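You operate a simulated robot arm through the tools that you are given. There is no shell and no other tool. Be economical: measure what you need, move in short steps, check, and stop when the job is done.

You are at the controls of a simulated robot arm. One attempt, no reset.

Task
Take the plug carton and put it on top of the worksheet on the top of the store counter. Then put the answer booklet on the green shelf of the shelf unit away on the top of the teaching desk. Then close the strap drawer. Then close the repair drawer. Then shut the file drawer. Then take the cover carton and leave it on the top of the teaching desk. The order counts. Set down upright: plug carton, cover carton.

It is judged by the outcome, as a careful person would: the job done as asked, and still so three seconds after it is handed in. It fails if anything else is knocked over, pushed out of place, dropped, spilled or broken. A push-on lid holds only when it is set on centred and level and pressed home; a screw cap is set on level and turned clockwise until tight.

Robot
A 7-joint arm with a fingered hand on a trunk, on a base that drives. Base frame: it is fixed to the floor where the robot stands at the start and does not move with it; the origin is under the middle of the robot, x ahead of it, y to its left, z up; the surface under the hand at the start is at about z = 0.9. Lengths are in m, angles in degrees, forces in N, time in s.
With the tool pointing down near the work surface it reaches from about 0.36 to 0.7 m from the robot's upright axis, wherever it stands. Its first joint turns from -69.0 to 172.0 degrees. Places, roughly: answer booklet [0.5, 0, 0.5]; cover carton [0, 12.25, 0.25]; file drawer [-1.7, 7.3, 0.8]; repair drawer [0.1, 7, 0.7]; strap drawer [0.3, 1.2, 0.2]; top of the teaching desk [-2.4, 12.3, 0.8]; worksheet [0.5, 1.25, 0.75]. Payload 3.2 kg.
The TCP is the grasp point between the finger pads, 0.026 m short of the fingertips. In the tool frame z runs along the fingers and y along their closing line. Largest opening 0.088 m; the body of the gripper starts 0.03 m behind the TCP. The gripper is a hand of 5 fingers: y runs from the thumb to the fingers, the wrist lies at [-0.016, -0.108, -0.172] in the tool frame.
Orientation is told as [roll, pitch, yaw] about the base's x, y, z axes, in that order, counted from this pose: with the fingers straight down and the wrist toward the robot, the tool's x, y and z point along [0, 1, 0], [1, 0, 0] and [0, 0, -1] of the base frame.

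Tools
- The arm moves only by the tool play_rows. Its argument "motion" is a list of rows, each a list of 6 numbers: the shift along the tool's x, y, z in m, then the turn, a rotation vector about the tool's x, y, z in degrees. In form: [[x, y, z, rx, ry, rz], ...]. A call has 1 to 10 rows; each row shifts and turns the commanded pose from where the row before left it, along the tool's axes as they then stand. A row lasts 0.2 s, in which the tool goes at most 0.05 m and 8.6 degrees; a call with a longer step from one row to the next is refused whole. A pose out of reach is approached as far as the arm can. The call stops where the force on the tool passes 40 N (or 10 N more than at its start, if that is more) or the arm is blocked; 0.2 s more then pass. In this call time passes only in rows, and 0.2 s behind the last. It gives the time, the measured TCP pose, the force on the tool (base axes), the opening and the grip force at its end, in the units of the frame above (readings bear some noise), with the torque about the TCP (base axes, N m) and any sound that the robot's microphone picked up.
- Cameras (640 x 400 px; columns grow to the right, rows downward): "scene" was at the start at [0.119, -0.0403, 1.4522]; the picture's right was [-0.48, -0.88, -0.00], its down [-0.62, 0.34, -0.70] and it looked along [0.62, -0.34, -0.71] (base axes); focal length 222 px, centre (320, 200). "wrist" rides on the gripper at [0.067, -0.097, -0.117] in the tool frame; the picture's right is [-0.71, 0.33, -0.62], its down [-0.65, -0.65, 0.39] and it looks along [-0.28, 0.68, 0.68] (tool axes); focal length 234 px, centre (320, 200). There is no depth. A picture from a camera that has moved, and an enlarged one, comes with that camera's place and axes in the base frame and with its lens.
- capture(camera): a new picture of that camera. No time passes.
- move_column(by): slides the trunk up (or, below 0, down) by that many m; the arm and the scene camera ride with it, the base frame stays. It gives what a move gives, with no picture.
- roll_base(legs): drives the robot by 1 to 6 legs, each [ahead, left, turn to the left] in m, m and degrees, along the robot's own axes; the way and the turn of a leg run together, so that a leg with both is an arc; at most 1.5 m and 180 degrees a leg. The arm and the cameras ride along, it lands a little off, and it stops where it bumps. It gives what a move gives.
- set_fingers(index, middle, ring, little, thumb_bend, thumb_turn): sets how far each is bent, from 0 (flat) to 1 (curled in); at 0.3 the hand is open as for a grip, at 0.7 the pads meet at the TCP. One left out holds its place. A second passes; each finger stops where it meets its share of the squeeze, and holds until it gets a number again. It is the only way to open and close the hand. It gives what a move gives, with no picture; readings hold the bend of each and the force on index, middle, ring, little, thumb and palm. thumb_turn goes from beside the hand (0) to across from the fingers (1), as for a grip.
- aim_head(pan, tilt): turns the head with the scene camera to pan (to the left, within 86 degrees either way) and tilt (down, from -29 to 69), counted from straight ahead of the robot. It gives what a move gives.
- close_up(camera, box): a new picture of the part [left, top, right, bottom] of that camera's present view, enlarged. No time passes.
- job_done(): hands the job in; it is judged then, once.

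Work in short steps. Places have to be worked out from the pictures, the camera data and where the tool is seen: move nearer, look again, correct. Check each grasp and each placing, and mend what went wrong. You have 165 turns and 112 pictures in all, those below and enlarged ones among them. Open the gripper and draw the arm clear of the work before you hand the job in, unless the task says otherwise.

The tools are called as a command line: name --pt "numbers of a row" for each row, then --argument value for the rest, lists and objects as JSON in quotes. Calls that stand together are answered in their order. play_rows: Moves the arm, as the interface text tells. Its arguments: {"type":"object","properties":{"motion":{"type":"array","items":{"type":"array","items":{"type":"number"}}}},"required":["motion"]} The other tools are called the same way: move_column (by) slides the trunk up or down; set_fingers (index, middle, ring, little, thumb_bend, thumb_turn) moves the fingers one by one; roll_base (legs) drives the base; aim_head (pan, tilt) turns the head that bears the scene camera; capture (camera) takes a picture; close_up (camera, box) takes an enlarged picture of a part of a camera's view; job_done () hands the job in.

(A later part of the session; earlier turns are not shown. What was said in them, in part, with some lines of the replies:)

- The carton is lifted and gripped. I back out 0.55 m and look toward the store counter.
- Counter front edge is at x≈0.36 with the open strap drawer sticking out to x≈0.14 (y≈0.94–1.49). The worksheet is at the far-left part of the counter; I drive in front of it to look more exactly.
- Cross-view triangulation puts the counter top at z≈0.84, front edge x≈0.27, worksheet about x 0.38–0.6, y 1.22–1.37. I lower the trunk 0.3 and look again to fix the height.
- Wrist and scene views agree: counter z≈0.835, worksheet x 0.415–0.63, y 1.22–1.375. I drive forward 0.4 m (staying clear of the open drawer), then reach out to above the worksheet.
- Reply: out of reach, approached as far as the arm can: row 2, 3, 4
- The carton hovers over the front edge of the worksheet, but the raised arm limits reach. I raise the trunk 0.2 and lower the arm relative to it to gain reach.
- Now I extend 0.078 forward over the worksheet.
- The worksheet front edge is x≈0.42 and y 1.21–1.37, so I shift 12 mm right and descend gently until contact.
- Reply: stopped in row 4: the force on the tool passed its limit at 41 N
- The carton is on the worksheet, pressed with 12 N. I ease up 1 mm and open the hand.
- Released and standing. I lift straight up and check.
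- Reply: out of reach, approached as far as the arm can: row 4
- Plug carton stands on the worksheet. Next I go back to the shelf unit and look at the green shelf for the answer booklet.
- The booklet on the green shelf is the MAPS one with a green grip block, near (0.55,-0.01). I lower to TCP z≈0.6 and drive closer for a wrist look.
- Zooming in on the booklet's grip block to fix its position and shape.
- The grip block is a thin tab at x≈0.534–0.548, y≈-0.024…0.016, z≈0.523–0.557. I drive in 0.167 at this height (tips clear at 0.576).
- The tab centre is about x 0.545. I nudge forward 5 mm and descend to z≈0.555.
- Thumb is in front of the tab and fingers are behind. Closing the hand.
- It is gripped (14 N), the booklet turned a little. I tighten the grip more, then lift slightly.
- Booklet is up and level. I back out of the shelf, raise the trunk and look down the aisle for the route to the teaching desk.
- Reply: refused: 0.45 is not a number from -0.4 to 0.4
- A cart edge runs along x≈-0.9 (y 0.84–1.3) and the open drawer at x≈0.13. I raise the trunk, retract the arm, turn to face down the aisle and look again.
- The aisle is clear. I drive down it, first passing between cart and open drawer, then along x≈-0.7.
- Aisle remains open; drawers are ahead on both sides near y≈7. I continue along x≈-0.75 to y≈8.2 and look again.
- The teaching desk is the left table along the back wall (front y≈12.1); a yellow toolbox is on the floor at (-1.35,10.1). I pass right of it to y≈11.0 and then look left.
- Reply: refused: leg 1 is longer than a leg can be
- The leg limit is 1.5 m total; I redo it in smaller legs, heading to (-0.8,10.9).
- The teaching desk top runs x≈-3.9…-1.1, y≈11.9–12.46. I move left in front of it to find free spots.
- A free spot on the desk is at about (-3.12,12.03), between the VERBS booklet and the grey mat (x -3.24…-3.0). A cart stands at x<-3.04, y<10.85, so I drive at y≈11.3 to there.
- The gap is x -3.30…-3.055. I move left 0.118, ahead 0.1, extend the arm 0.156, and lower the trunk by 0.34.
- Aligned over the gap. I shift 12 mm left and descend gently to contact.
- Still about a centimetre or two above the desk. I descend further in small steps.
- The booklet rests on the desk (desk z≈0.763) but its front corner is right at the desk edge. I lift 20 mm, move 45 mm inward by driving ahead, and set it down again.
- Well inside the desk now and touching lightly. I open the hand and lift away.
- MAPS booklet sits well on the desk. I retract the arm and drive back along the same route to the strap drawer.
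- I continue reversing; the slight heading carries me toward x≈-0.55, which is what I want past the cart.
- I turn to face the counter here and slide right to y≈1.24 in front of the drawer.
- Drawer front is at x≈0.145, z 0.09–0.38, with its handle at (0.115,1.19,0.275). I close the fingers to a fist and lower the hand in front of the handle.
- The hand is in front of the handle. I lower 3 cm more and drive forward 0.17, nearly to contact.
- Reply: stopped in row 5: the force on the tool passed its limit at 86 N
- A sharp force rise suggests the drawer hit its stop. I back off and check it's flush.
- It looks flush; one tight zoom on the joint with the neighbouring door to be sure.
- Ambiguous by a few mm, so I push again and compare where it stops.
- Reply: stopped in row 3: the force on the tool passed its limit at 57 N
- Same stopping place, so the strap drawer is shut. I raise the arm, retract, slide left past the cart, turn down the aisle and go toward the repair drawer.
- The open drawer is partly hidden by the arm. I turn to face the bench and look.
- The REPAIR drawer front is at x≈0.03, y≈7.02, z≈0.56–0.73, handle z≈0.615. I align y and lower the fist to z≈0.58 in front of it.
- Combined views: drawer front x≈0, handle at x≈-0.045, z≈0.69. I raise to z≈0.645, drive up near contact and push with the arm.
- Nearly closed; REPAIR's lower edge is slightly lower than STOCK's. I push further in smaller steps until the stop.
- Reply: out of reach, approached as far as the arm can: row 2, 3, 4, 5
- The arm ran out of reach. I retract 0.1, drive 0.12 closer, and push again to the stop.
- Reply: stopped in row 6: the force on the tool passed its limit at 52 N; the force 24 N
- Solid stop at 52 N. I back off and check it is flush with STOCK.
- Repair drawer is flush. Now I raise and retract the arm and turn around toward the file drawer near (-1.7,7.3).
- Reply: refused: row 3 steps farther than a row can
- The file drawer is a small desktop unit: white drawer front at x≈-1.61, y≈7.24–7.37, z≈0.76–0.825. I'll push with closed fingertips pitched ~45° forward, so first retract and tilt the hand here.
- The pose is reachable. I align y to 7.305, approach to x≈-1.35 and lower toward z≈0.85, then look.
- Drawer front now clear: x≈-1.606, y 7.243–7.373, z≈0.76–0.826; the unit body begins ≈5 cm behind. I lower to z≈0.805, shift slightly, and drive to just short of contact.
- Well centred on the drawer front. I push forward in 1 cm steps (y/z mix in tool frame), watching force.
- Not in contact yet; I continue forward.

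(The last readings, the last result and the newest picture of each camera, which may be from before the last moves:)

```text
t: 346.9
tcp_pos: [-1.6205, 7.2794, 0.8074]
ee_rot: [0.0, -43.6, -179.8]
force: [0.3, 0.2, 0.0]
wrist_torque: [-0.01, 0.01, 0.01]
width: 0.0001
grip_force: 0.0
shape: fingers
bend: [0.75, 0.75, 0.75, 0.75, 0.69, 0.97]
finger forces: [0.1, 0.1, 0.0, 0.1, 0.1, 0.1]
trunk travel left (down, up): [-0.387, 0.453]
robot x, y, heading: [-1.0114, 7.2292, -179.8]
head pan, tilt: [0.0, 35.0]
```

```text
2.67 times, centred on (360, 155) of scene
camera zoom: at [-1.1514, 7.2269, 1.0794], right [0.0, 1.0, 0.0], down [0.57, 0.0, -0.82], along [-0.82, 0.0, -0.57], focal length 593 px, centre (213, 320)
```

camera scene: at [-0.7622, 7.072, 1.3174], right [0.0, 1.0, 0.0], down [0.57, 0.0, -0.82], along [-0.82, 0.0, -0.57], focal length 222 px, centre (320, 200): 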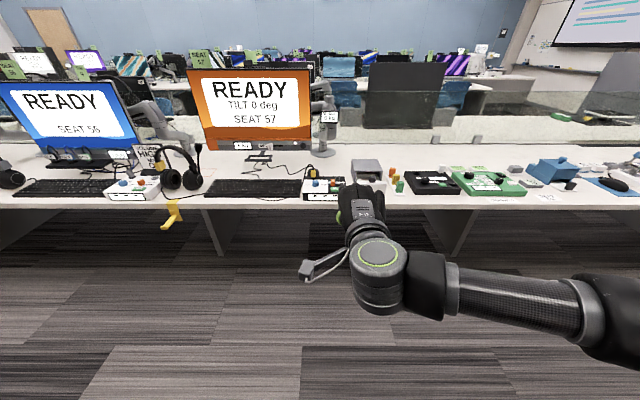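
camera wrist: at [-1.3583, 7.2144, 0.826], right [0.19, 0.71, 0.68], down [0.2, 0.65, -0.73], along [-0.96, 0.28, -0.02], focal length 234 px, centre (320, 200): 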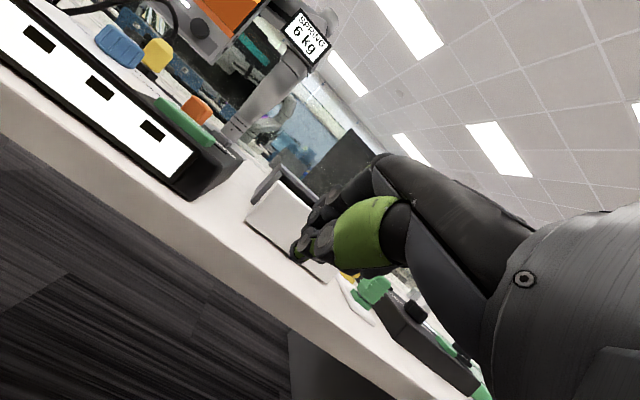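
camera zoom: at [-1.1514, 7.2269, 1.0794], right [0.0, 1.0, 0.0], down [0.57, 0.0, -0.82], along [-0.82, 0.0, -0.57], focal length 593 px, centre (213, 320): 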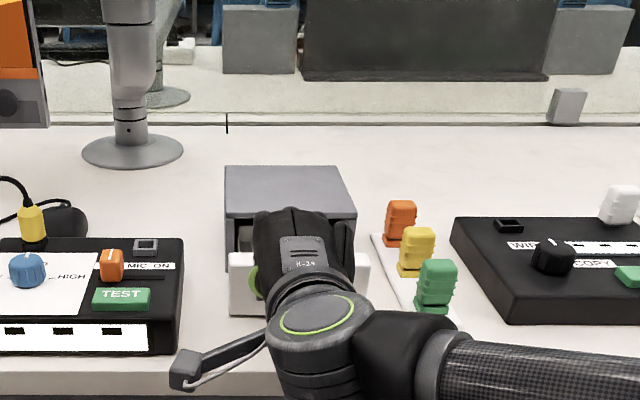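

The drawer has begun to move (front moved ≈7 mm). I continue pushing in steps.

play_rows --pt "0 0.00725 0.0069 0 0 0" --pt "0 0.00725 0.0069 0 0 0" --pt "0 0.00725 0.0069 0 0 0" --pt "0 0.00725 0.0069 0 0 0"

close_up --camera "scene" --box '[240, 80, 480, 230]'

```text
t: 347.9
tcp_pos: [-1.6608, 7.2799, 0.8073]
ee_rot: [0.0, -43.6, -179.9]
force: [0.6, -0.9, -0.1]
wrist_torque: [0.01, -0.01, 0.01]
width: 0.0001
grip_force: 0.5
shape: fingers
bend: [0.75, 0.75, 0.75, 0.75, 0.69, 0.97]
finger forces: [0.1, 0.2, 0.0, 0.0, 0.0, 0.0]
trunk travel left (down, up): [-0.387, 0.453]
robot x, y, heading: [-1.0114, 7.2275, -179.7]
head pan, tilt: [0.0, 35.0]
```

```text
2.67 times, centred on (360, 155) of scene
camera zoom: at [-1.1513, 7.2269, 1.0794], right [0.0, 1.0, 0.0], down [0.57, 0.0, -0.82], along [-0.82, 0.0, -0.57], focal length 593 px, centre (213, 320)
```

zoom: 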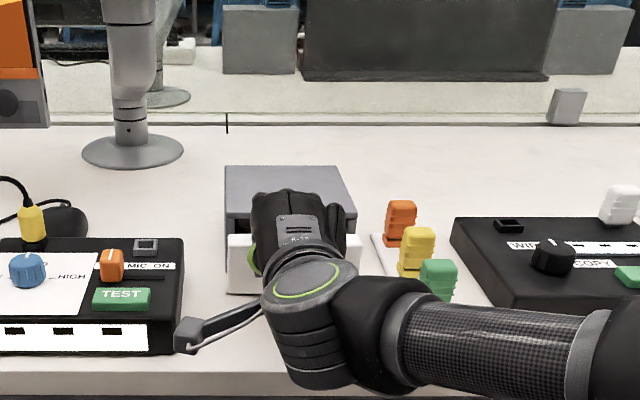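

Closing smoothly, about 2 cm to go. Continue.

play_rows --pt "0 0.00725 0.0069 0 0 0" --pt "0 0.00725 0.0069 0 0 0" --pt "0 0.0058 0.0055 0 0 0" --pt "0 0.0058 0.0055 0 0 0"

close_up --camera "scene" --box '[240, 80, 480, 230]'

```text
t: 349.0
tcp_pos: [-1.6868, 7.2778, 0.81]
ee_rot: [-0.1, -43.8, -179.4]
force: [32.6, 2.4, 2.4]
wrist_torque: [0.2, -0.09, -0.24]
width: 0.0004
grip_force: 20.0
shape: fingers
bend: [0.75, 0.76, 0.76, 0.75, 0.65, 0.97]
finger forces: [24.0, 10.2, 6.7, 0.1, 0.0, 0.0]
trunk travel left (down, up): [-0.387, 0.453]
robot x, y, heading: [-1.012, 7.2278, -179.8]
head pan, tilt: [0.0, 35.0]
stopped in row 4: the force on the tool passed its limit at 42 N (the readings are from after the stop); the commanded pose is now the measured one
```

```text
2.67 times, centred on (360, 155) of scene
camera zoom: at [-1.1435, 7.2277, 1.0804], right [0.0, 1.0, 0.0], down [0.57, 0.0, -0.82], along [-0.82, 0.0, -0.57], focal length 593 px, centre (213, 320)
```

zoom: 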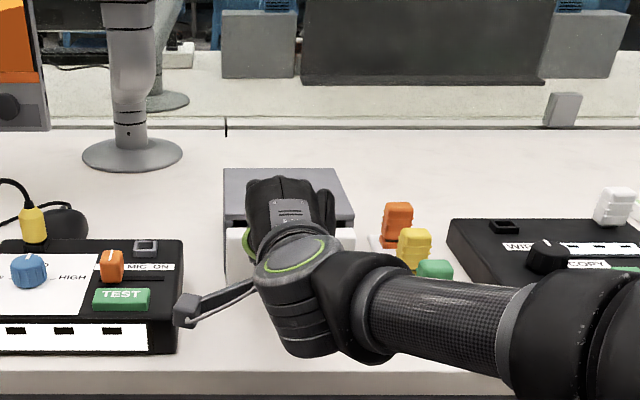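

Firm stop reached and the unit has not shifted. I back off straight and check.

roll_base --legs '[[-0.3, 0, 0]]'

close_up --camera "scene" --box '[270, 90, 430, 190]'

```text
t: 351.0
tcp_pos: [-1.3935, 7.2816, 0.8051]
ee_rot: [-0.3, -43.4, -179.7]
force: [-0.4, -1.4, 0.5]
wrist_torque: [-0.02, -0.02, 0.03]
width: 0.0
grip_force: 0.0
shape: fingers
bend: [0.75, 0.75, 0.75, 0.75, 0.68, 0.97]
finger forces: [0.0, 0.0, 0.0, 0.0, 0.0, 0.1]
trunk travel left (down, up): [-0.387, 0.453]
robot x, y, heading: [-0.7136, 7.229, 179.9]
head pan, tilt: [0.0, 35.0]
```

```text
4.00 times, centred on (350, 140) of scene
camera zoom: at [-0.8512, 7.2283, 1.0794], right [0.0, 1.0, 0.0], down [0.57, 0.0, -0.82], along [-0.82, 0.0, -0.57], focal length 889 px, centre (200, 440)
```

zoom: 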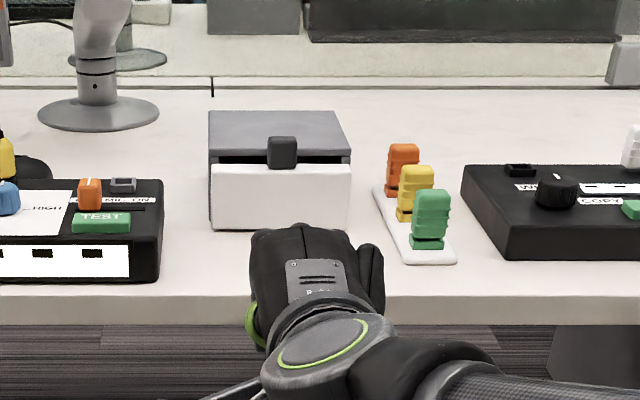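

The file drawer is shut. I raise the trunk, restore the hand to pointing down and retract, then turn to face the back wall.

move_column --by 0.3

play_rows --pt "0 -0.029 -0.028 0 0 0" --pt "0 -0.029 -0.028 0 0 0" --pt "0 -0.029 -0.028 0 0 0" --pt "0 -0.029 -0.028 0 0 0" --pt "0 0 0 8 0 0" --pt "0 0 0 8 0 0" --pt "0 0 0 8 0 0" --pt "0 0 0 8 0 0" --pt "0 0 0 8 0 0" --pt "0 0 0 3.5 0 0"

set_fingers --index 0.3 --middle 0.3 --ring 0.3 --little 0.3 --thumb_bend 0.3

roll_base --legs '[[0, 0, -90], [1.3, 0, 0], [1.3, -0.1, 0], [1.0, -0.3, 0]]'

aim_head --pan 0 --tilt 25

capture --camera "scene"

```text
t: 354.0
tcp_pos: [-1.3948, 7.281, 1.1048]
ee_rot: [-0.3, -43.4, -179.7]
force: [0.1, 0.2, -0.6]
wrist_torque: [0.03, -0.02, 0.05]
width: 0.0
grip_force: 0.0
shape: fingers
bend: [0.75, 0.75, 0.75, 0.75, 0.68, 0.97]
finger forces: [0.1, 0.0, 0.1, 0.1, 0.1, 0.1]
trunk travel left (down, up): [-0.687, 0.153]
robot x, y, heading: [-0.7138, 7.2298, 180.0]
head pan, tilt: [0.0, 35.0]
```

```text
t: 356.2
tcp_pos: [-1.2327, 7.2823, 1.1069]
ee_rot: [-0.1, 0.3, -179.8]
force: [0.7, 0.1, 0.0]
wrist_torque: [0.0, 0.05, 0.01]
width: 0.0002
grip_force: 0.1
shape: fingers
bend: [0.75, 0.75, 0.75, 0.75, 0.68, 0.97]
finger forces: [0.1, 0.1, 0.1, 0.0, 0.0, 0.0]
trunk travel left (down, up): [-0.687, 0.153]
robot x, y, heading: [-0.7128, 7.2302, 179.7]
head pan, tilt: [0.0, 35.0]
```

```text
t: 357.2
tcp_pos: [-1.233, 7.2818, 1.1072]
ee_rot: [-0.1, 0.1, -179.8]
force: [-0.1, -0.9, 0.4]
wrist_torque: [-0.01, 0.0, -0.03]
width: 0.0876
grip_force: 0.1
shape: fingers
bend: [0.3, 0.3, 0.3, 0.3, 0.3, 0.97]
finger forces: [0.0, 0.0, 0.0, 0.1, 0.0, 0.1]
trunk travel left (down, up): [-0.687, 0.153]
robot x, y, heading: [-0.7126, 7.2277, 180.0]
head pan, tilt: [0.0, 35.0]
```

```text
t: 378.7
tcp_pos: [-0.2072, 11.3436, 1.1063]
ee_rot: [-0.1, 0.1, 88.7]
force: [0.5, -0.7, -0.4]
wrist_torque: [0.0, -0.02, 0.02]
width: 0.0876
grip_force: 0.1
shape: fingers
bend: [0.3, 0.3, 0.3, 0.3, 0.3, 0.97]
finger forces: [0.1, 0.1, 0.0, 0.1, 0.0, 0.1]
trunk travel left (down, up): [-0.687, 0.153]
robot x, y, heading: [-0.2717, 10.8213, 88.6]
head pan, tilt: [0.0, 35.0]
```

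```text
t: 379.4
tcp_pos: [-0.2073, 11.3436, 1.1065]
ee_rot: [-0.1, 0.0, 88.7]
force: [0.4, -1.0, 0.3]
wrist_torque: [0.01, 0.01, 0.02]
width: 0.0873
grip_force: 0.0
shape: fingers
bend: [0.3, 0.3, 0.3, 0.3, 0.3, 0.97]
finger forces: [0.1, 0.1, 0.1, 0.0, 0.1, 0.0]
trunk travel left (down, up): [-0.687, 0.153]
robot x, y, heading: [-0.2707, 10.823, 88.6]
head pan, tilt: [0.0, 25.0]
```

```text
23 pictures are left
camera scene: at [-0.2726, 10.9648, 1.3951], right [1.0, -0.03, 0.0], down [-0.01, -0.42, -0.91], along [0.02, 0.91, -0.42], focal length 222 px, centre (320, 200)
```

scene: 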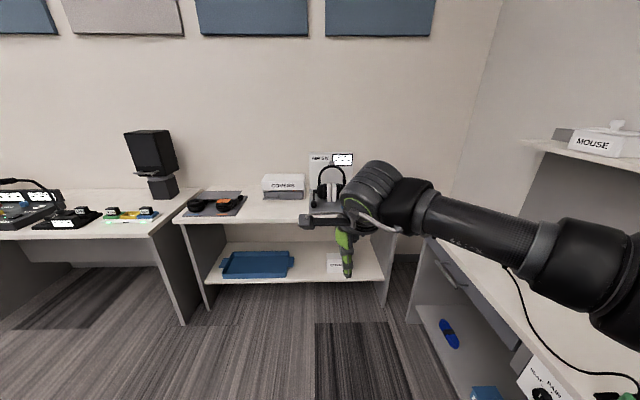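

There's a labelled box on top and a white carton on the lower shelf at about the given spot. I zoom in to read labels, after lowering the trunk for a view under the table.

move_column --by -0.4

close_up --camera "scene" --box '[190, 90, 430, 240]'

capture --camera "wrist"

```text
t: 383.3
tcp_pos: [-0.2074, 11.3421, 0.7071]
ee_rot: [-0.1, 0.1, 88.7]
force: [-0.4, 0.2, -0.3]
wrist_torque: [-0.01, 0.01, 0.02]
width: 0.0876
grip_force: 0.1
shape: fingers
bend: [0.3, 0.3, 0.3, 0.3, 0.3, 0.97]
finger forces: [0.0, 0.0, 0.0, 0.1, 0.0, 0.0]
trunk travel left (down, up): [-0.287, 0.553]
robot x, y, heading: [-0.2736, 10.8256, 88.7]
head pan, tilt: [0.0, 25.0]
```

```text
2.67 times, centred on (310, 165) of scene
camera zoom: at [-0.2726, 10.9648, 0.9952], right [1.0, -0.03, 0.0], down [-0.01, -0.42, -0.91], along [0.02, 0.91, -0.42], focal length 593 px, centre (347, 293)
```

zoom: 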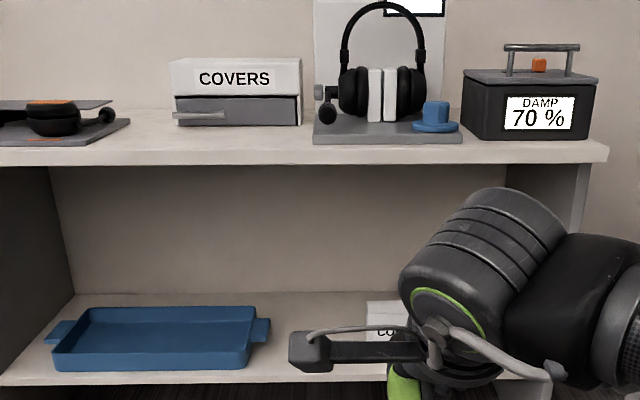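

```text
21 pictures are left
camera wrist: at [-0.2767, 11.2482, 0.8256], right [0.71, 0.32, 0.62], down [0.64, -0.67, -0.39], along [0.3, 0.67, -0.68], focal length 234 px, centre (320, 200)
```

wrist: 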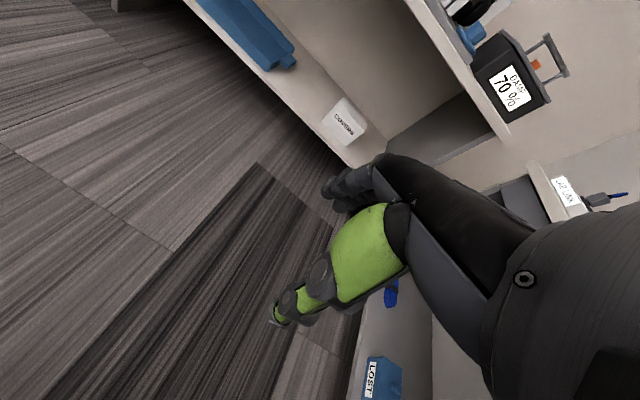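

I zoom in on the lower carton's label.

close_up --camera "wrist" --box '[304, 80, 384, 160]'

```text
5.00 times, centred on (344, 120) of wrist
camera zoom: at [-0.2767, 11.2482, 0.8256], right [0.71, 0.32, 0.62], down [0.64, -0.67, -0.39], along [0.3, 0.67, -0.68], focal length 1171 px, centre (200, 600)
```

zoom: 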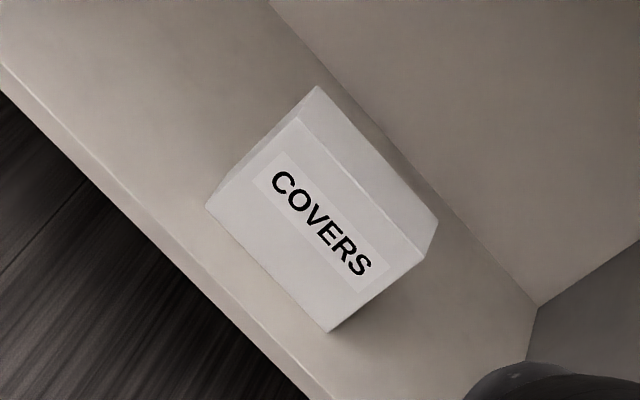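

The lower-shelf carton is COVERS, roughly x -0.18…-0.02, y 12.21–12.29, z 0.24–0.36. I lower the hand to z≈0.44, square up, extend the arm and approach for a closer wrist view.

move_column --by -0.267

roll_base --legs '[[0.1, -0.1, 1.3]]'

play_rows --pt "0 0.045 0 0 0 0" --pt "0 0.045 0 0 0 0" --pt "0 0.045 0 0 0 0"

roll_base --legs '[[0.28, 0, 0]]'

capture --camera "wrist"

capture --camera "scene"

```text
t: 386.0
tcp_pos: [-0.2092, 11.3431, 0.4397]
ee_rot: [-0.2, 0.1, 88.7]
force: [0.7, -0.1, 0.1]
wrist_torque: [-0.02, 0.02, 0.03]
width: 0.0875
grip_force: 0.0
shape: fingers
bend: [0.3, 0.3, 0.3, 0.3, 0.3, 0.97]
finger forces: [0.1, 0.0, 0.0, 0.0, 0.0, 0.0]
trunk travel left (down, up): [-0.02, 0.82]
robot x, y, heading: [-0.2759, 10.8197, 88.7]
head pan, tilt: [0.0, 25.0]
```

```text
t: 387.3
tcp_pos: [-0.1183, 11.4433, 0.4397]
ee_rot: [-0.1, 0.2, 90.1]
force: [-0.1, -0.2, 0.1]
wrist_torque: [-0.03, 0.0, 0.02]
width: 0.0874
grip_force: 0.1
shape: fingers
bend: [0.3, 0.3, 0.3, 0.3, 0.3, 0.97]
finger forces: [0.0, 0.0, 0.0, 0.0, 0.0, 0.2]
trunk travel left (down, up): [-0.02, 0.82]
robot x, y, heading: [-0.1737, 10.9221, 89.6]
head pan, tilt: [0.0, 25.0]
```

```text
t: 388.1
tcp_pos: [-0.1174, 11.5776, 0.4382]
ee_rot: [-0.1, 0.2, 90.1]
force: [0.2, 1.3, 1.2]
wrist_torque: [-0.01, 0.0, 0.0]
width: 0.0875
grip_force: 0.1
shape: fingers
bend: [0.3, 0.3, 0.3, 0.3, 0.3, 0.97]
finger forces: [0.0, 0.0, 0.0, 0.0, 0.0, 0.0]
trunk travel left (down, up): [-0.02, 0.82]
robot x, y, heading: [-0.1728, 10.9229, 89.7]
head pan, tilt: [0.0, 25.0]
```

```text
t: 390.1
tcp_pos: [-0.116, 11.8565, 0.441]
ee_rot: [-0.1, 0.1, 89.9]
force: [0.7, 0.1, -0.2]
wrist_torque: [-0.03, -0.01, 0.02]
width: 0.0878
grip_force: 0.1
shape: fingers
bend: [0.3, 0.3, 0.3, 0.3, 0.3, 0.97]
finger forces: [0.1, 0.1, 0.1, 0.1, 0.0, 0.0]
trunk travel left (down, up): [-0.02, 0.82]
robot x, y, heading: [-0.1701, 11.2006, 89.8]
head pan, tilt: [0.0, 25.0]
```

```text
19 pictures are left
camera wrist: at [-0.1828, 11.7614, 0.5585], right [0.71, 0.33, 0.62], down [0.65, -0.65, -0.39], along [0.28, 0.68, -0.68], focal length 234 px, centre (320, 200)
```

wrist: 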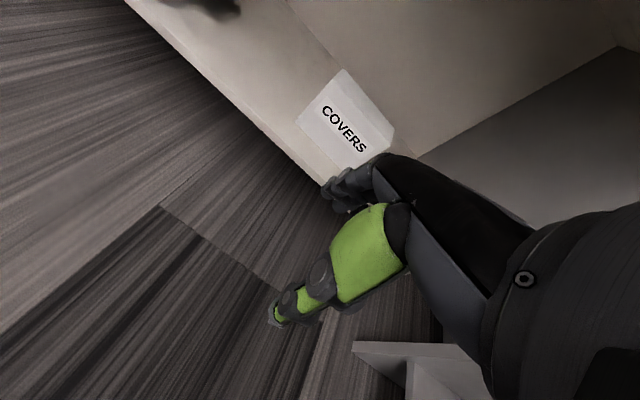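

```text
18 pictures are left
camera scene: at [-0.1729, 11.3432, 0.7281], right [1.0, 0.0, 0.0], down [0.0, -0.42, -0.91], along [0.0, 0.91, -0.42], focal length 222 px, centre (320, 200)
```

scene: 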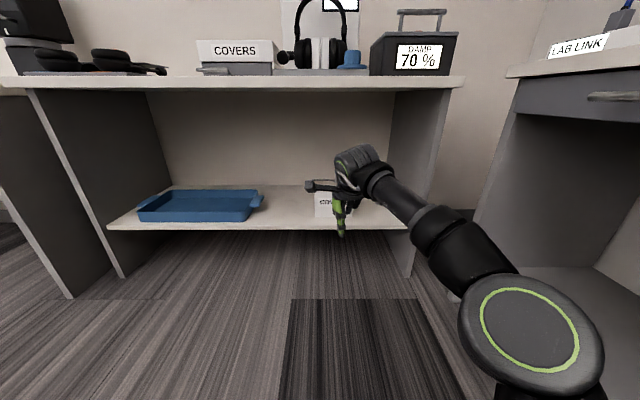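

Triangulated: carton front-left at (-0.187,12.15), shelf z≈0.283, carton ≈0.15×0.068×0.11, centre (-0.11,12.183). I extend 3 cm more and drive in with fingertips above its top.

play_rows --pt "0 0.03 0 0 0 0"

roll_base --legs '[[0.28, 0, 0]]'

capture --camera "wrist"

capture --camera "scene"

```text
t: 390.5
tcp_pos: [-0.1172, 11.8809, 0.437]
ee_rot: [0.0, 0.1, 90.0]
force: [0.0, -0.3, -0.9]
wrist_torque: [-0.03, 0.01, -0.01]
width: 0.0878
grip_force: 0.0
shape: fingers
bend: [0.3, 0.3, 0.3, 0.3, 0.3, 0.97]
finger forces: [0.1, 0.0, 0.0, 0.0, 0.0, 0.1]
out of reach, approached as far as the arm can: row 1
trunk travel left (down, up): [-0.02, 0.82]
robot x, y, heading: [-0.1712, 11.202, 90.1]
head pan, tilt: [0.0, 25.0]
```

```text
t: 392.4
tcp_pos: [-0.1191, 12.1586, 0.4376]
ee_rot: [-0.1, 0.0, 90.1]
force: [0.2, 0.9, 0.7]
wrist_torque: [-0.02, 0.06, 0.0]
width: 0.0874
grip_force: 0.0
shape: fingers
bend: [0.3, 0.3, 0.3, 0.3, 0.3, 0.97]
finger forces: [0.0, 0.1, 0.0, 0.1, 0.0, 0.0]
trunk travel left (down, up): [-0.02, 0.82]
robot x, y, heading: [-0.1699, 11.4777, 89.8]
head pan, tilt: [0.0, 25.0]
```

```text
17 pictures are left
camera wrist: at [-0.1837, 12.063, 0.5554], right [0.71, 0.33, 0.62], down [0.65, -0.65, -0.39], along [0.28, 0.68, -0.68], focal length 234 px, centre (320, 200)
```

wrist: 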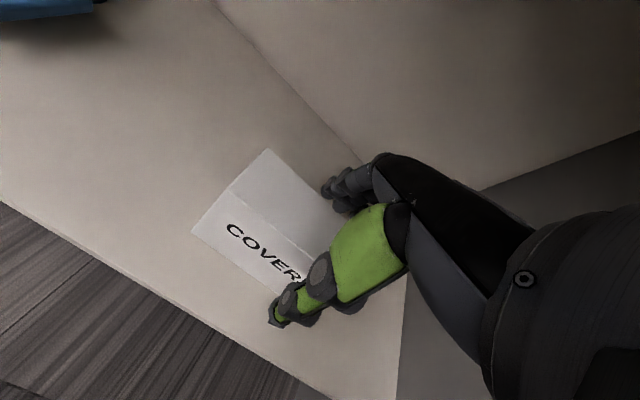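

```text
16 pictures are left
camera scene: at [-0.1726, 11.6223, 0.7281], right [1.0, 0.0, 0.0], down [0.0, -0.42, -0.91], along [0.0, 0.91, -0.42], focal length 222 px, centre (320, 200)
```

scene: 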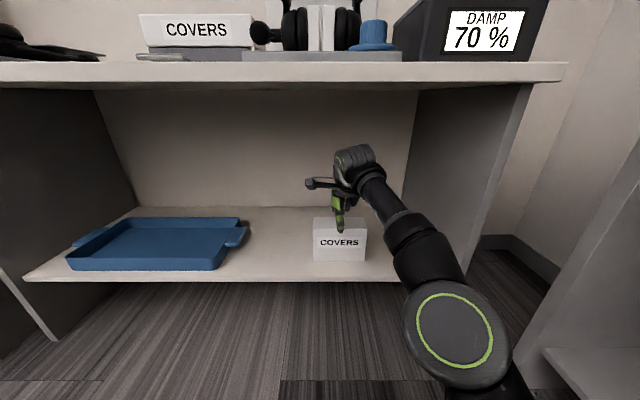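

Carton centre is ≈(-0.112,12.19), top z≈0.39. I move forward 0.032 and descend to z≈0.372.

roll_base --legs '[[0.032, -0.005, 0]]'

play_rows --pt "0 0 0.02 0 0 0" --pt "0 0 0.02 0 0 0" --pt "0 0 0.015 0 0 0" --pt "0 0 0.01 0 0 0"

capture --camera "wrist"

close_up --camera "scene" --box '[272, 140, 432, 300]'

```text
t: 393.3
tcp_pos: [-0.1129, 12.19, 0.4362]
ee_rot: [-0.1, 0.0, 90.1]
force: [0.7, 0.3, 0.3]
wrist_torque: [-0.01, -0.02, 0.01]
width: 0.0874
grip_force: 0.0
shape: fingers
bend: [0.3, 0.3, 0.3, 0.3, 0.3, 0.97]
finger forces: [0.1, 0.0, 0.0, 0.1, 0.1, 0.1]
trunk travel left (down, up): [-0.02, 0.82]
robot x, y, heading: [-0.1621, 11.5085, 89.7]
head pan, tilt: [0.0, 25.0]
```

```text
t: 394.2
tcp_pos: [-0.1125, 12.1947, 0.395]
ee_rot: [0.5, -2.3, 90.1]
force: [-0.6, 0.1, 22.7]
wrist_torque: [1.12, -0.13, 0.04]
width: 0.0899
grip_force: 11.4
shape: fingers
bend: [0.29, 0.26, 0.28, 0.3, 0.3, 0.97]
finger forces: [11.7, 3.7, 7.0, 0.0, 0.1, 0.1]
trunk travel left (down, up): [-0.02, 0.82]
robot x, y, heading: [-0.1667, 11.5128, 90.0]
head pan, tilt: [0.0, 25.0]
stopped in row 4: the force on the tool passed its limit at 43 N (the readings are from after the stop); the commanded pose is now the measured one
```

```text
15 pictures are left
camera wrist: at [-0.1772, 12.0925, 0.5105], right [0.71, 0.31, 0.63], down [0.65, -0.64, -0.42], along [0.27, 0.71, -0.65], focal length 234 px, centre (320, 200)
```

wrist: 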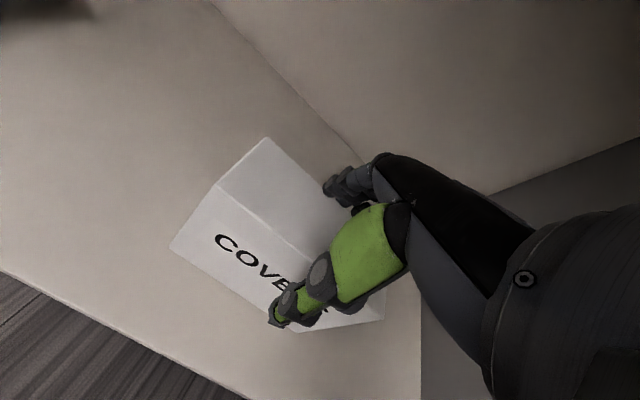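

```text
2.50 times, centred on (352, 220) of scene
camera zoom: at [-0.1677, 11.6518, 0.7288], right [1.0, 0.0, 0.0], down [0.0, -0.42, -0.91], along [0.0, 0.91, -0.42], focal length 556 px, centre (240, 150)
```

zoom: 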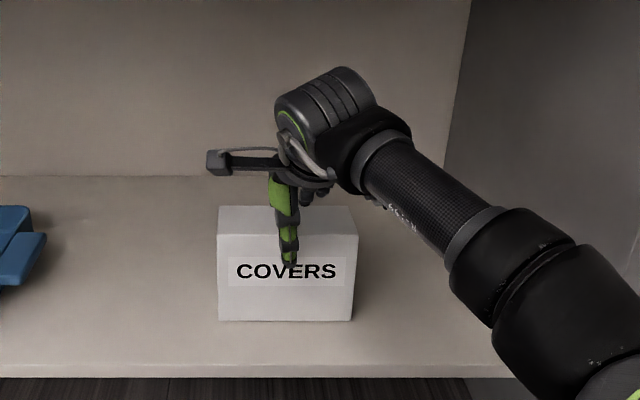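

The fingers landed on the carton's back top edge (vertical force), so it is a bit deeper than I thought. I lift, level, open the fingers wider and shift forward ~1.2 cm.

play_rows --pt "0 0 -0.02 0 0 0" --pt "0 0 -0.02 2.3 0 0"

set_fingers --index 0.12 --middle 0.12 --ring 0.12 --little 0.12 --thumb_bend 0.2

roll_base --legs '[[0.012, 0, 0]]'

close_up --camera "wrist" --box '[160, 110, 400, 350]'

```text
t: 394.8
tcp_pos: [-0.1136, 12.1923, 0.425]
ee_rot: [0.2, 1.1, 90.0]
force: [0.2, -0.3, -0.9]
wrist_torque: [-0.02, 0.02, -0.01]
width: 0.088
grip_force: 0.0
shape: fingers
bend: [0.3, 0.3, 0.3, 0.3, 0.3, 0.97]
finger forces: [0.0, 0.0, 0.0, 0.0, 0.1, 0.0]
trunk travel left (down, up): [-0.02, 0.82]
robot x, y, heading: [-0.1666, 11.5161, 89.9]
head pan, tilt: [0.0, 25.0]
```

```text
t: 395.8
tcp_pos: [-0.1123, 12.1934, 0.4261]
ee_rot: [0.3, 1.1, 90.0]
force: [-0.3, 0.2, -0.1]
wrist_torque: [0.02, -0.04, 0.03]
width: 0.1147
grip_force: 0.1
shape: fingers
bend: [0.12, 0.12, 0.12, 0.12, 0.21, 0.97]
finger forces: [0.0, 0.0, 0.1, 0.0, 0.0, 0.1]
trunk travel left (down, up): [-0.02, 0.82]
robot x, y, heading: [-0.1634, 11.5129, 90.1]
head pan, tilt: [0.0, 25.0]
```

```text
t: 396.6
tcp_pos: [-0.1127, 12.2047, 0.4268]
ee_rot: [0.3, 1.0, 90.0]
force: [-0.2, -0.5, 0.5]
wrist_torque: [-0.01, -0.03, 0.01]
width: 0.1147
grip_force: 0.0
shape: fingers
bend: [0.12, 0.12, 0.12, 0.12, 0.21, 0.97]
finger forces: [0.0, 0.0, 0.0, 0.0, 0.1, 0.0]
trunk travel left (down, up): [-0.02, 0.82]
robot x, y, heading: [-0.1612, 11.5254, 89.7]
head pan, tilt: [0.0, 25.0]
```

```text
1.67 times, centred on (280, 230) of wrist
camera zoom: at [-0.1774, 12.1104, 0.5469], right [0.71, 0.34, 0.61], down [0.65, -0.66, -0.38], along [0.27, 0.67, -0.69], focal length 390 px, centre (387, 150)
```

zoom: 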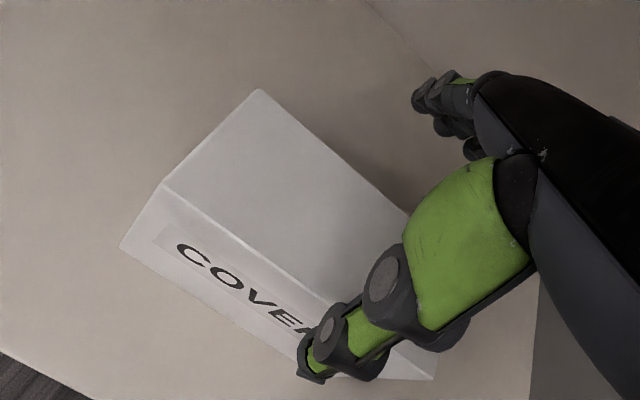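

Now the carton lies between 12.171 and 12.234, centred at my TCP (12.205), with a 0.115 opening. I descend.

play_rows --pt "0 0 0.02 0 0 0" --pt "0 0 0.018 0 0 0" --pt "0 0 0.014 0 0 0"

capture --camera "wrist"

```text
t: 397.4
tcp_pos: [-0.1131, 12.2041, 0.3743]
ee_rot: [0.3, 1.0, 89.9]
force: [0.1, -0.6, -0.7]
wrist_torque: [0.0, -0.01, -0.01]
width: 0.1148
grip_force: 0.0
shape: fingers
bend: [0.12, 0.12, 0.12, 0.12, 0.21, 0.97]
finger forces: [0.0, 0.0, 0.1, 0.0, 0.0, 0.0]
trunk travel left (down, up): [-0.02, 0.82]
robot x, y, heading: [-0.162, 11.5237, 89.7]
head pan, tilt: [0.0, 25.0]
```

```text
12 pictures are left
camera wrist: at [-0.1783, 12.1089, 0.4945], right [0.71, 0.34, 0.61], down [0.65, -0.66, -0.38], along [0.27, 0.67, -0.69], focal length 234 px, centre (320, 200)
```

wrist: 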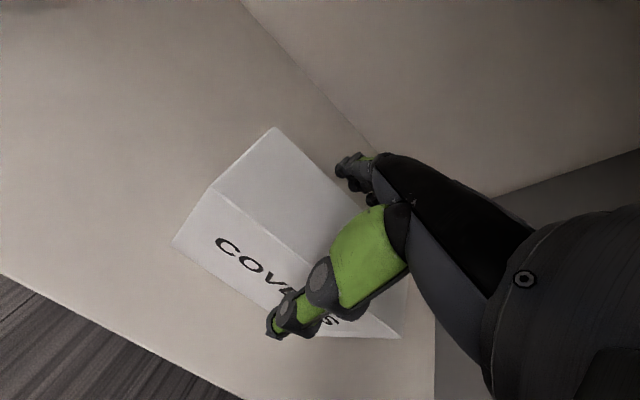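

Now straddling with no contact. I close the hand and lift a little.

set_fingers --index 0.65 --middle 0.65 --ring 0.65 --little 0.65 --thumb_bend 0.65

play_rows --pt "0 0 -0.012 0 0 0" --pt "0 0 -0.02 0 0 0"

capture --camera "wrist"

```text
t: 398.4
tcp_pos: [-0.113, 12.204, 0.3758]
ee_rot: [0.2, 0.9, 90.1]
force: [-0.1, 3.0, 5.4]
wrist_torque: [0.61, -0.47, 0.16]
width: 0.0811
grip_force: 34.8
shape: fingers
bend: [0.41, 0.49, 0.56, 0.5, 0.35, 0.91]
finger forces: [11.5, 7.1, 7.4, 12.7, 30.5, 0.0]
trunk travel left (down, up): [-0.02, 0.82]
robot x, y, heading: [-0.1645, 11.5254, 89.7]
head pan, tilt: [0.0, 25.0]
```

```text
t: 399.0
tcp_pos: [-0.1119, 12.205, 0.4041]
ee_rot: [0.3, 1.2, 89.9]
force: [0.4, -0.4, -2.8]
wrist_torque: [0.05, -0.02, 0.01]
width: 0.0812
grip_force: 31.9
shape: fingers
bend: [0.41, 0.5, 0.56, 0.51, 0.35, 0.91]
finger forces: [10.9, 6.2, 6.4, 8.5, 31.7, 0.0]
trunk travel left (down, up): [-0.02, 0.82]
robot x, y, heading: [-0.1667, 11.5227, 89.9]
head pan, tilt: [0.0, 25.0]
```

```text
11 pictures are left
camera wrist: at [-0.1776, 12.1096, 0.5252], right [0.71, 0.34, 0.61], down [0.65, -0.66, -0.38], along [0.28, 0.67, -0.69], focal length 234 px, centre (320, 200)
```

wrist: 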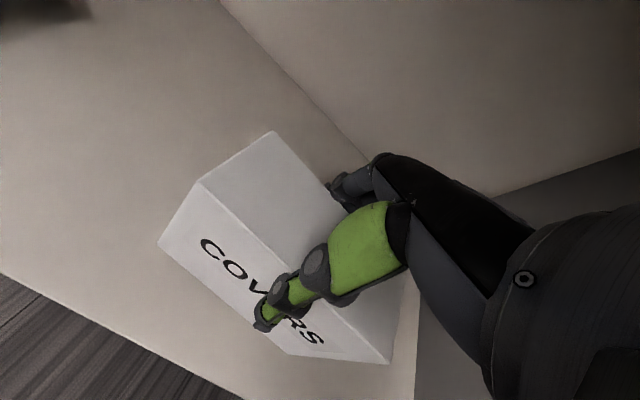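

The carton is lifted cleanly. I back straight out of the shelf, raise the trunk and retract the arm.

roll_base --legs '[[-0.65, 0, 0]]'

move_column --by 0.4

move_column --by 0.37

play_rows --pt "0 -0.04 0 0 0 0" --pt "0 -0.04 0 0 0 0" --pt "0 -0.04 0 0 0 0" --pt "0 -0.03 0 0 0 0"

roll_base --legs '[[0, 0.7, 0], [0.4, 1.2, 0], [0, 1.35, 0]]'

aim_head --pan 0 --tilt 40

capture --camera "scene"

```text
t: 402.6
tcp_pos: [-0.1102, 11.5548, 0.4048]
ee_rot: [0.3, 1.0, 89.6]
force: [-0.7, 0.7, -2.5]
wrist_torque: [0.02, 0.0, 0.0]
width: 0.0816
grip_force: 31.5
shape: fingers
bend: [0.41, 0.5, 0.56, 0.51, 0.35, 0.91]
finger forces: [10.9, 6.2, 6.5, 8.3, 31.7, 0.0]
trunk travel left (down, up): [-0.02, 0.82]
robot x, y, heading: [-0.1682, 10.8735, 89.6]
head pan, tilt: [0.0, 25.0]
```

```text
t: 406.4
tcp_pos: [-0.1101, 11.5548, 0.8058]
ee_rot: [0.3, 1.0, 89.7]
force: [-0.2, -1.0, -3.0]
wrist_torque: [0.04, -0.01, 0.03]
width: 0.0816
grip_force: 31.0
shape: fingers
bend: [0.41, 0.5, 0.56, 0.51, 0.35, 0.91]
finger forces: [11.0, 6.2, 6.5, 8.3, 31.5, 0.0]
trunk travel left (down, up): [-0.42, 0.42]
robot x, y, heading: [-0.1669, 10.8713, 89.8]
head pan, tilt: [0.0, 25.0]
```

```text
t: 410.0
tcp_pos: [-0.111, 11.5537, 1.1742]
ee_rot: [0.4, 1.1, 89.8]
force: [-0.6, -0.6, -2.8]
wrist_torque: [0.01, 0.03, 0.0]
width: 0.0815
grip_force: 32.2
shape: fingers
bend: [0.41, 0.5, 0.56, 0.51, 0.35, 0.91]
finger forces: [11.1, 6.2, 6.5, 8.2, 31.6, 0.0]
trunk travel left (down, up): [-0.79, 0.05]
robot x, y, heading: [-0.1699, 10.8736, 89.4]
head pan, tilt: [0.0, 25.0]
```

```text
t: 411.0
tcp_pos: [-0.1115, 11.4027, 1.1803]
ee_rot: [0.4, 0.9, 89.6]
force: [0.4, -0.2, -2.8]
wrist_torque: [0.01, -0.01, -0.01]
width: 0.0812
grip_force: 32.0
shape: fingers
bend: [0.41, 0.5, 0.56, 0.51, 0.35, 0.91]
finger forces: [10.8, 6.2, 6.5, 8.0, 31.4, 0.0]
trunk travel left (down, up): [-0.79, 0.05]
robot x, y, heading: [-0.167, 10.8722, 89.4]
head pan, tilt: [0.0, 25.0]
```

```text
t: 427.2
tcp_pos: [-3.3533, 11.8458, 1.1792]
ee_rot: [0.3, 1.0, 89.5]
force: [0.8, 1.5, -3.4]
wrist_torque: [0.04, -0.02, 0.01]
width: 0.0812
grip_force: 31.3
shape: fingers
bend: [0.41, 0.5, 0.56, 0.51, 0.35, 0.91]
finger forces: [10.9, 6.2, 6.5, 7.9, 31.3, 0.0]
trunk travel left (down, up): [-0.79, 0.05]
robot x, y, heading: [-3.4119, 11.3175, 89.4]
head pan, tilt: [0.0, 25.0]
```

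```text
t: 427.9
tcp_pos: [-3.352, 11.8456, 1.1781]
ee_rot: [0.3, 1.1, 89.5]
force: [-0.2, 0.7, -3.5]
wrist_torque: [0.03, -0.05, -0.02]
width: 0.081
grip_force: 31.6
shape: fingers
bend: [0.41, 0.5, 0.56, 0.51, 0.35, 0.91]
finger forces: [11.0, 6.2, 6.5, 7.9, 31.3, 0.0]
trunk travel left (down, up): [-0.79, 0.05]
robot x, y, heading: [-3.4089, 11.3181, 89.6]
head pan, tilt: [0.0, 40.0]
```

```text
10 pictures are left
camera scene: at [-3.4118, 11.4519, 1.4748], right [1.0, -0.01, 0.0], down [-0.01, -0.64, -0.77], along [0.01, 0.77, -0.64], focal length 222 px, centre (320, 200)
```

scene: 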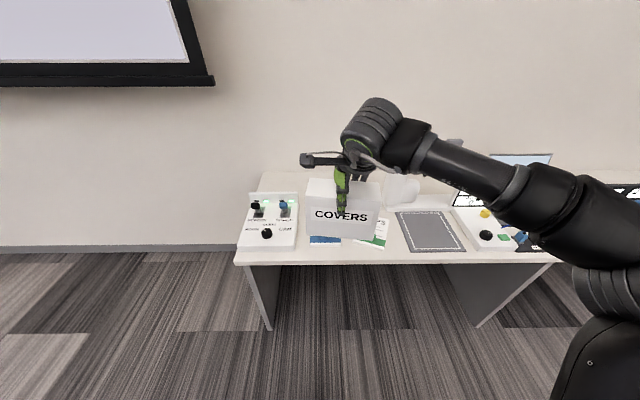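

The left end is too cramped for the carton; the back-right part of the desk (behind the mic and tray, about x -1.7…-1.35, y 12.2–12.5) is roomier. I drive right to there and look.

roll_base --legs '[[0, -1.3, 0.5], [0, -0.58, 0]]'

capture --camera "scene"

```text
t: 437.4
tcp_pos: [-1.486, 11.8441, 1.1771]
ee_rot: [0.4, 1.1, 90.6]
force: [0.8, 0.6, -3.2]
wrist_torque: [0.02, -0.02, 0.03]
width: 0.081
grip_force: 31.7
shape: fingers
bend: [0.41, 0.5, 0.56, 0.51, 0.35, 0.91]
finger forces: [10.9, 6.2, 6.5, 7.9, 31.3, 0.0]
trunk travel left (down, up): [-0.79, 0.05]
robot x, y, heading: [-1.5325, 11.3104, 90.3]
head pan, tilt: [0.0, 40.0]
```

```text
9 pictures are left
camera scene: at [-1.5382, 11.449, 1.4748], right [1.0, 0.01, 0.0], down [0.01, -0.64, -0.77], along [-0.01, 0.77, -0.64], focal length 222 px, centre (320, 200)
```

scene: 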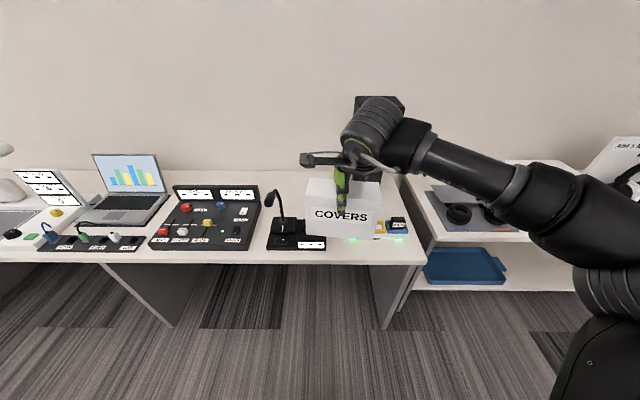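

Free area behind the mic and left of the speaker is confirmed; target centre (-1.50,12.33). I lower the arm relative to the trunk (to keep the elbow high), then drive in at height.

play_rows --pt "0 0 0.04 0 0 0" --pt "0 0 0.04 0 0 0" --pt "0 0 0.04 0 0 0" --pt "0 0 0.03 0 0 0"

move_column --by 0.045

roll_base --legs '[[0.34, 0.012, 0]]'

play_rows --pt "0 0.04 0 0 0 0" --pt "0 0.04 0 0 0 0" --pt "0 0.04 0 0 0 0" --pt "0 0.02 0 0 0 0"

capture --camera "scene"

capture --camera "wrist"

```text
t: 438.4
tcp_pos: [-1.4871, 11.8414, 1.0274]
ee_rot: [0.3, 1.1, 90.5]
force: [0.7, 0.2, -3.1]
wrist_torque: [0.03, 0.0, 0.0]
width: 0.0813
grip_force: 30.6
shape: fingers
bend: [0.41, 0.5, 0.56, 0.51, 0.35, 0.91]
finger forces: [10.7, 6.1, 6.4, 7.8, 30.7, 0.0]
trunk travel left (down, up): [-0.79, 0.05]
robot x, y, heading: [-1.5365, 11.3118, 90.5]
head pan, tilt: [0.0, 40.0]
```

```text
t: 439.2
tcp_pos: [-1.4882, 11.8417, 1.0731]
ee_rot: [0.3, 1.1, 90.6]
force: [-0.1, 0.4, -2.7]
wrist_torque: [0.07, 0.02, 0.0]
width: 0.081
grip_force: 30.5
shape: fingers
bend: [0.41, 0.5, 0.56, 0.51, 0.35, 0.91]
finger forces: [10.6, 6.1, 6.4, 7.7, 30.8, 0.0]
trunk travel left (down, up): [-0.835, 0.005]
robot x, y, heading: [-1.535, 11.3121, 90.3]
head pan, tilt: [0.0, 40.0]
```

```text
t: 441.5
tcp_pos: [-1.5009, 12.1785, 1.0743]
ee_rot: [0.3, 1.0, 90.5]
force: [0.7, -0.4, -3.3]
wrist_torque: [0.03, 0.0, 0.04]
width: 0.0813
grip_force: 30.2
shape: fingers
bend: [0.41, 0.5, 0.56, 0.51, 0.35, 0.91]
finger forces: [10.7, 6.2, 6.4, 7.7, 30.8, 0.1]
trunk travel left (down, up): [-0.835, 0.005]
robot x, y, heading: [-1.5496, 11.6521, 90.4]
head pan, tilt: [0.0, 40.0]
```

```text
t: 442.5
tcp_pos: [-1.504, 12.3197, 1.0689]
ee_rot: [0.4, 1.1, 90.7]
force: [0.0, -0.2, -2.6]
wrist_torque: [0.0, -0.01, -0.02]
width: 0.0811
grip_force: 30.9
shape: fingers
bend: [0.41, 0.5, 0.56, 0.51, 0.35, 0.91]
finger forces: [10.7, 6.0, 6.3, 7.5, 30.3, 0.0]
trunk travel left (down, up): [-0.835, 0.005]
robot x, y, heading: [-1.5501, 11.6531, 90.4]
head pan, tilt: [0.0, 40.0]
```

```text
8 pictures are left
camera scene: at [-1.5528, 11.7876, 1.5197], right [1.0, 0.01, 0.0], down [0.0, -0.64, -0.77], along [-0.01, 0.77, -0.64], focal length 222 px, centre (320, 200)
```

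scene: 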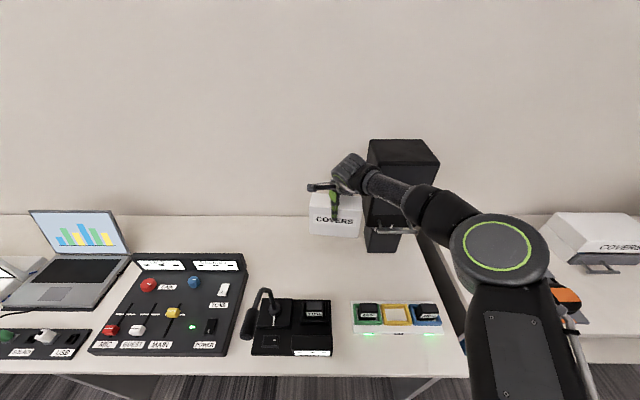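

```text
7 pictures are left
camera wrist: at [-1.5679, 12.225, 1.19], right [0.71, 0.35, 0.61], down [0.65, -0.65, -0.38], along [0.27, 0.67, -0.69], focal length 234 px, centre (320, 200)
```

wrist: 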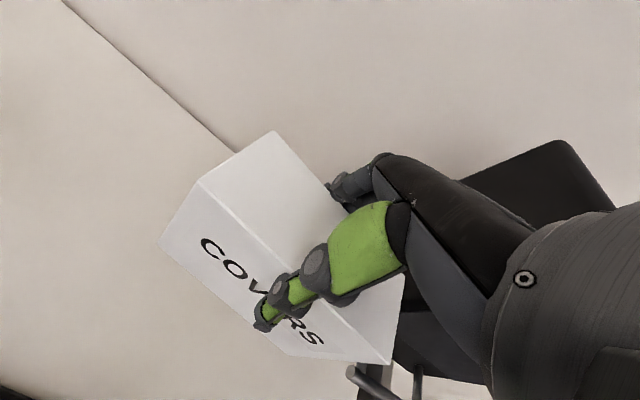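

Plenty of free desk around here. For more margin from the speaker I shift 5 cm left, then lower the trunk by 0.185.

roll_base --legs '[[-0.01, 0.05, 0]]'

move_column --by -0.18

capture --camera "scene"

```text
t: 443.4
tcp_pos: [-1.5501, 12.3096, 1.0706]
ee_rot: [0.4, 1.0, 90.4]
force: [0.0, -0.2, -3.1]
wrist_torque: [0.02, -0.01, -0.01]
width: 0.081
grip_force: 30.1
shape: fingers
bend: [0.41, 0.5, 0.56, 0.51, 0.35, 0.91]
finger forces: [10.7, 6.0, 6.2, 7.7, 30.3, 0.0]
trunk travel left (down, up): [-0.835, 0.005]
robot x, y, heading: [-1.598, 11.6437, 90.4]
head pan, tilt: [0.0, 40.0]
```

```text
t: 445.4
tcp_pos: [-1.553, 12.3085, 0.8912]
ee_rot: [0.3, 1.0, 90.5]
force: [0.2, -0.6, -3.1]
wrist_torque: [0.03, 0.01, -0.04]
width: 0.0808
grip_force: 30.3
shape: fingers
bend: [0.41, 0.5, 0.56, 0.51, 0.35, 0.91]
finger forces: [10.6, 5.9, 6.4, 7.6, 30.3, 0.0]
trunk travel left (down, up): [-0.655, 0.185]
robot x, y, heading: [-1.5975, 11.6431, 90.4]
head pan, tilt: [0.0, 40.0]
```

```text
6 pictures are left
camera scene: at [-1.6015, 11.7766, 1.3398], right [1.0, 0.01, 0.0], down [0.0, -0.64, -0.77], along [-0.01, 0.77, -0.64], focal length 222 px, centre (320, 200)
```

scene: 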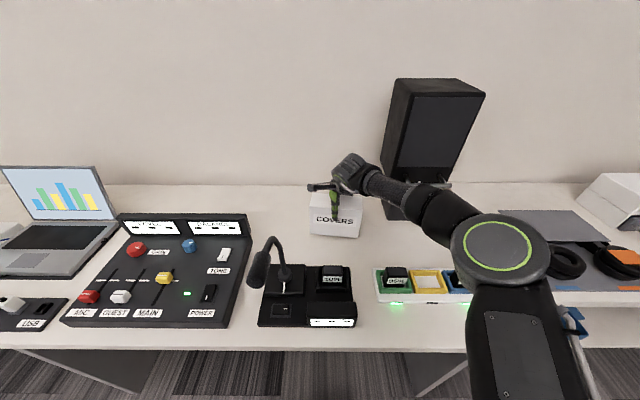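

All clear; about 3.5 cm left. I descend slowly to contact.

play_rows --pt "0 0 0.012 0 0 0" --pt "0 0 0.01 0 0 0" --pt "0 0 0.005 0 0 0" --pt "0 0 0.004 0 0 0" --pt "0 0 0.003 0 0 0" --pt "0 0 0.003 0 0 0"

```text
t: 446.4
tcp_pos: [-1.5522, 12.311, 0.876]
ee_rot: [0.7, -0.7, 90.4]
force: [-0.3, -5.7, 20.1]
wrist_torque: [-0.25, -0.34, -0.09]
width: 0.0814
grip_force: 31.8
shape: fingers
bend: [0.43, 0.52, 0.58, 0.52, 0.33, 0.91]
finger forces: [8.6, 5.4, 5.7, 9.3, 35.2, 0.0]
trunk travel left (down, up): [-0.655, 0.185]
robot x, y, heading: [-1.5965, 11.643, 90.5]
head pan, tilt: [0.0, 40.0]
stopped in row 5: the force on the tool passed its limit at 42 N (the readings are from after the stop); the commanded pose is now the measured one
```

Contact at TCP 0.876. I check what it rests on before release.

close_up --camera "scene" --box '[256, 150, 416, 250]'

```text
4.00 times, centred on (336, 200) of scene
camera zoom: at [-1.6013, 11.7719, 1.3402], right [1.0, 0.01, 0.0], down [0.0, -0.64, -0.77], along [-0.01, 0.77, -0.64], focal length 889 px, centre (256, 200)
```

zoom: 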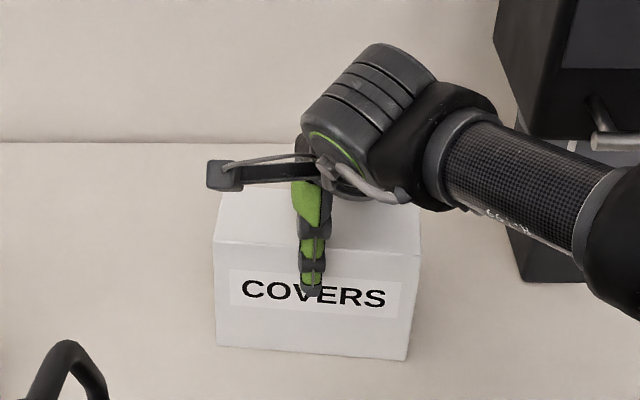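

It is standing on the bare desk. I ease the pressure and open the hand.

play_rows --pt "0 0 -0.002 0 0 0"

set_fingers --index 0.12 --middle 0.12 --ring 0.12 --little 0.12 --thumb_bend 0.2

close_up --camera "scene" --box '[256, 150, 416, 250]'

```text
t: 446.8
tcp_pos: [-1.5523, 12.3104, 0.8744]
ee_rot: [0.7, -0.6, 90.5]
force: [-0.4, -2.6, 18.6]
wrist_torque: [0.26, -0.53, -0.02]
width: 0.0813
grip_force: 33.2
shape: fingers
bend: [0.43, 0.51, 0.58, 0.52, 0.33, 0.91]
finger forces: [9.5, 6.4, 6.6, 10.4, 32.6, 0.0]
trunk travel left (down, up): [-0.655, 0.185]
robot x, y, heading: [-1.5964, 11.6418, 90.0]
head pan, tilt: [0.0, 40.0]
```

```text
t: 447.8
tcp_pos: [-1.5528, 12.311, 0.8702]
ee_rot: [0.6, 0.0, 90.4]
force: [0.6, -0.5, 0.1]
wrist_torque: [0.02, -0.01, 0.01]
width: 0.1155
grip_force: 0.1
shape: fingers
bend: [0.12, 0.12, 0.12, 0.12, 0.2, 0.97]
finger forces: [0.0, 0.1, 0.0, 0.0, 0.0, 0.1]
trunk travel left (down, up): [-0.655, 0.185]
robot x, y, heading: [-1.5968, 11.6419, 90.5]
head pan, tilt: [0.0, 40.0]
```

```text
4.00 times, centred on (336, 200) of scene
camera zoom: at [-1.6015, 11.7758, 1.3398], right [1.0, 0.01, 0.0], down [0.0, -0.64, -0.77], along [-0.01, 0.77, -0.64], focal length 889 px, centre (256, 200)
```

zoom: 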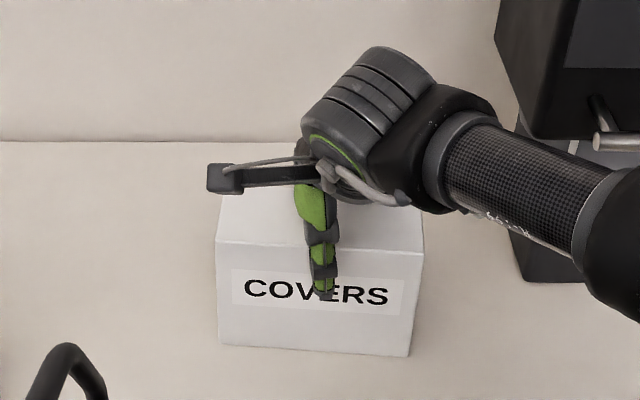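

Released and standing upright. I lift straight up with the trunk and back away.

move_column --by 0.18

roll_base --legs '[[-0.5, 0, 0]]'

capture --camera "scene"

```text
t: 449.8
tcp_pos: [-1.5515, 12.3115, 1.0486]
ee_rot: [0.6, 0.0, 90.3]
force: [-0.2, 1.2, 0.3]
wrist_torque: [0.0, 0.0, 0.01]
width: 0.1153
grip_force: 0.1
shape: fingers
bend: [0.12, 0.12, 0.12, 0.12, 0.2, 0.97]
finger forces: [0.0, 0.0, 0.1, 0.1, 0.0, 0.0]
trunk travel left (down, up): [-0.835, 0.005]
robot x, y, heading: [-1.5973, 11.6403, 90.5]
head pan, tilt: [0.0, 40.0]
```

```text
t: 452.8
tcp_pos: [-1.5482, 11.81, 1.0496]
ee_rot: [0.6, 0.0, 90.4]
force: [1.3, -0.1, -0.7]
wrist_torque: [-0.05, 0.01, 0.01]
width: 0.1153
grip_force: 0.1
shape: fingers
bend: [0.12, 0.12, 0.12, 0.12, 0.2, 0.97]
finger forces: [0.0, 0.0, 0.0, 0.0, 0.1, 0.0]
trunk travel left (down, up): [-0.835, 0.005]
robot x, y, heading: [-1.5952, 11.1422, 90.6]
head pan, tilt: [0.0, 40.0]
```

```text
3 pictures are left
camera scene: at [-1.5981, 11.2743, 1.5198], right [1.0, 0.01, 0.0], down [0.0, -0.64, -0.77], along [-0.01, 0.77, -0.64], focal length 222 px, centre (320, 200)
```

scene: 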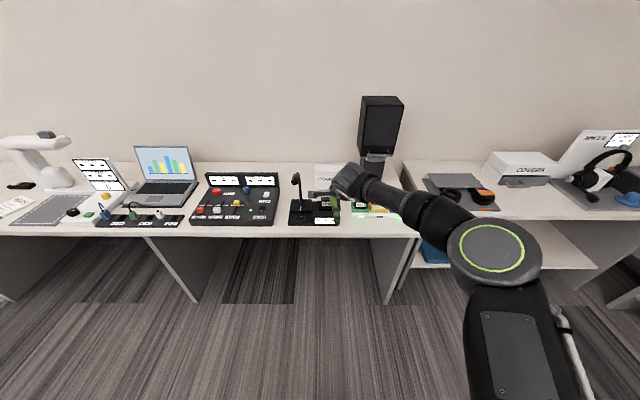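

The COVERS carton stands upright behind the mic and nothing else on the desk moved. The hand is open and clear, so I hand the job in.

job_done

```text
The job is handed in.
```

All six steps were done in the order asked, each checked by picture or by the force on the hand:
- **Plug carton:** upright on the worksheet.
- **Answer booklet:** I took this to be the MAPS booklet, the only one on the green shelf. It is on the teaching desk.
- **Strap, repair and file drawers:** shut.
- **Cover carton:** upright on the teaching desk.
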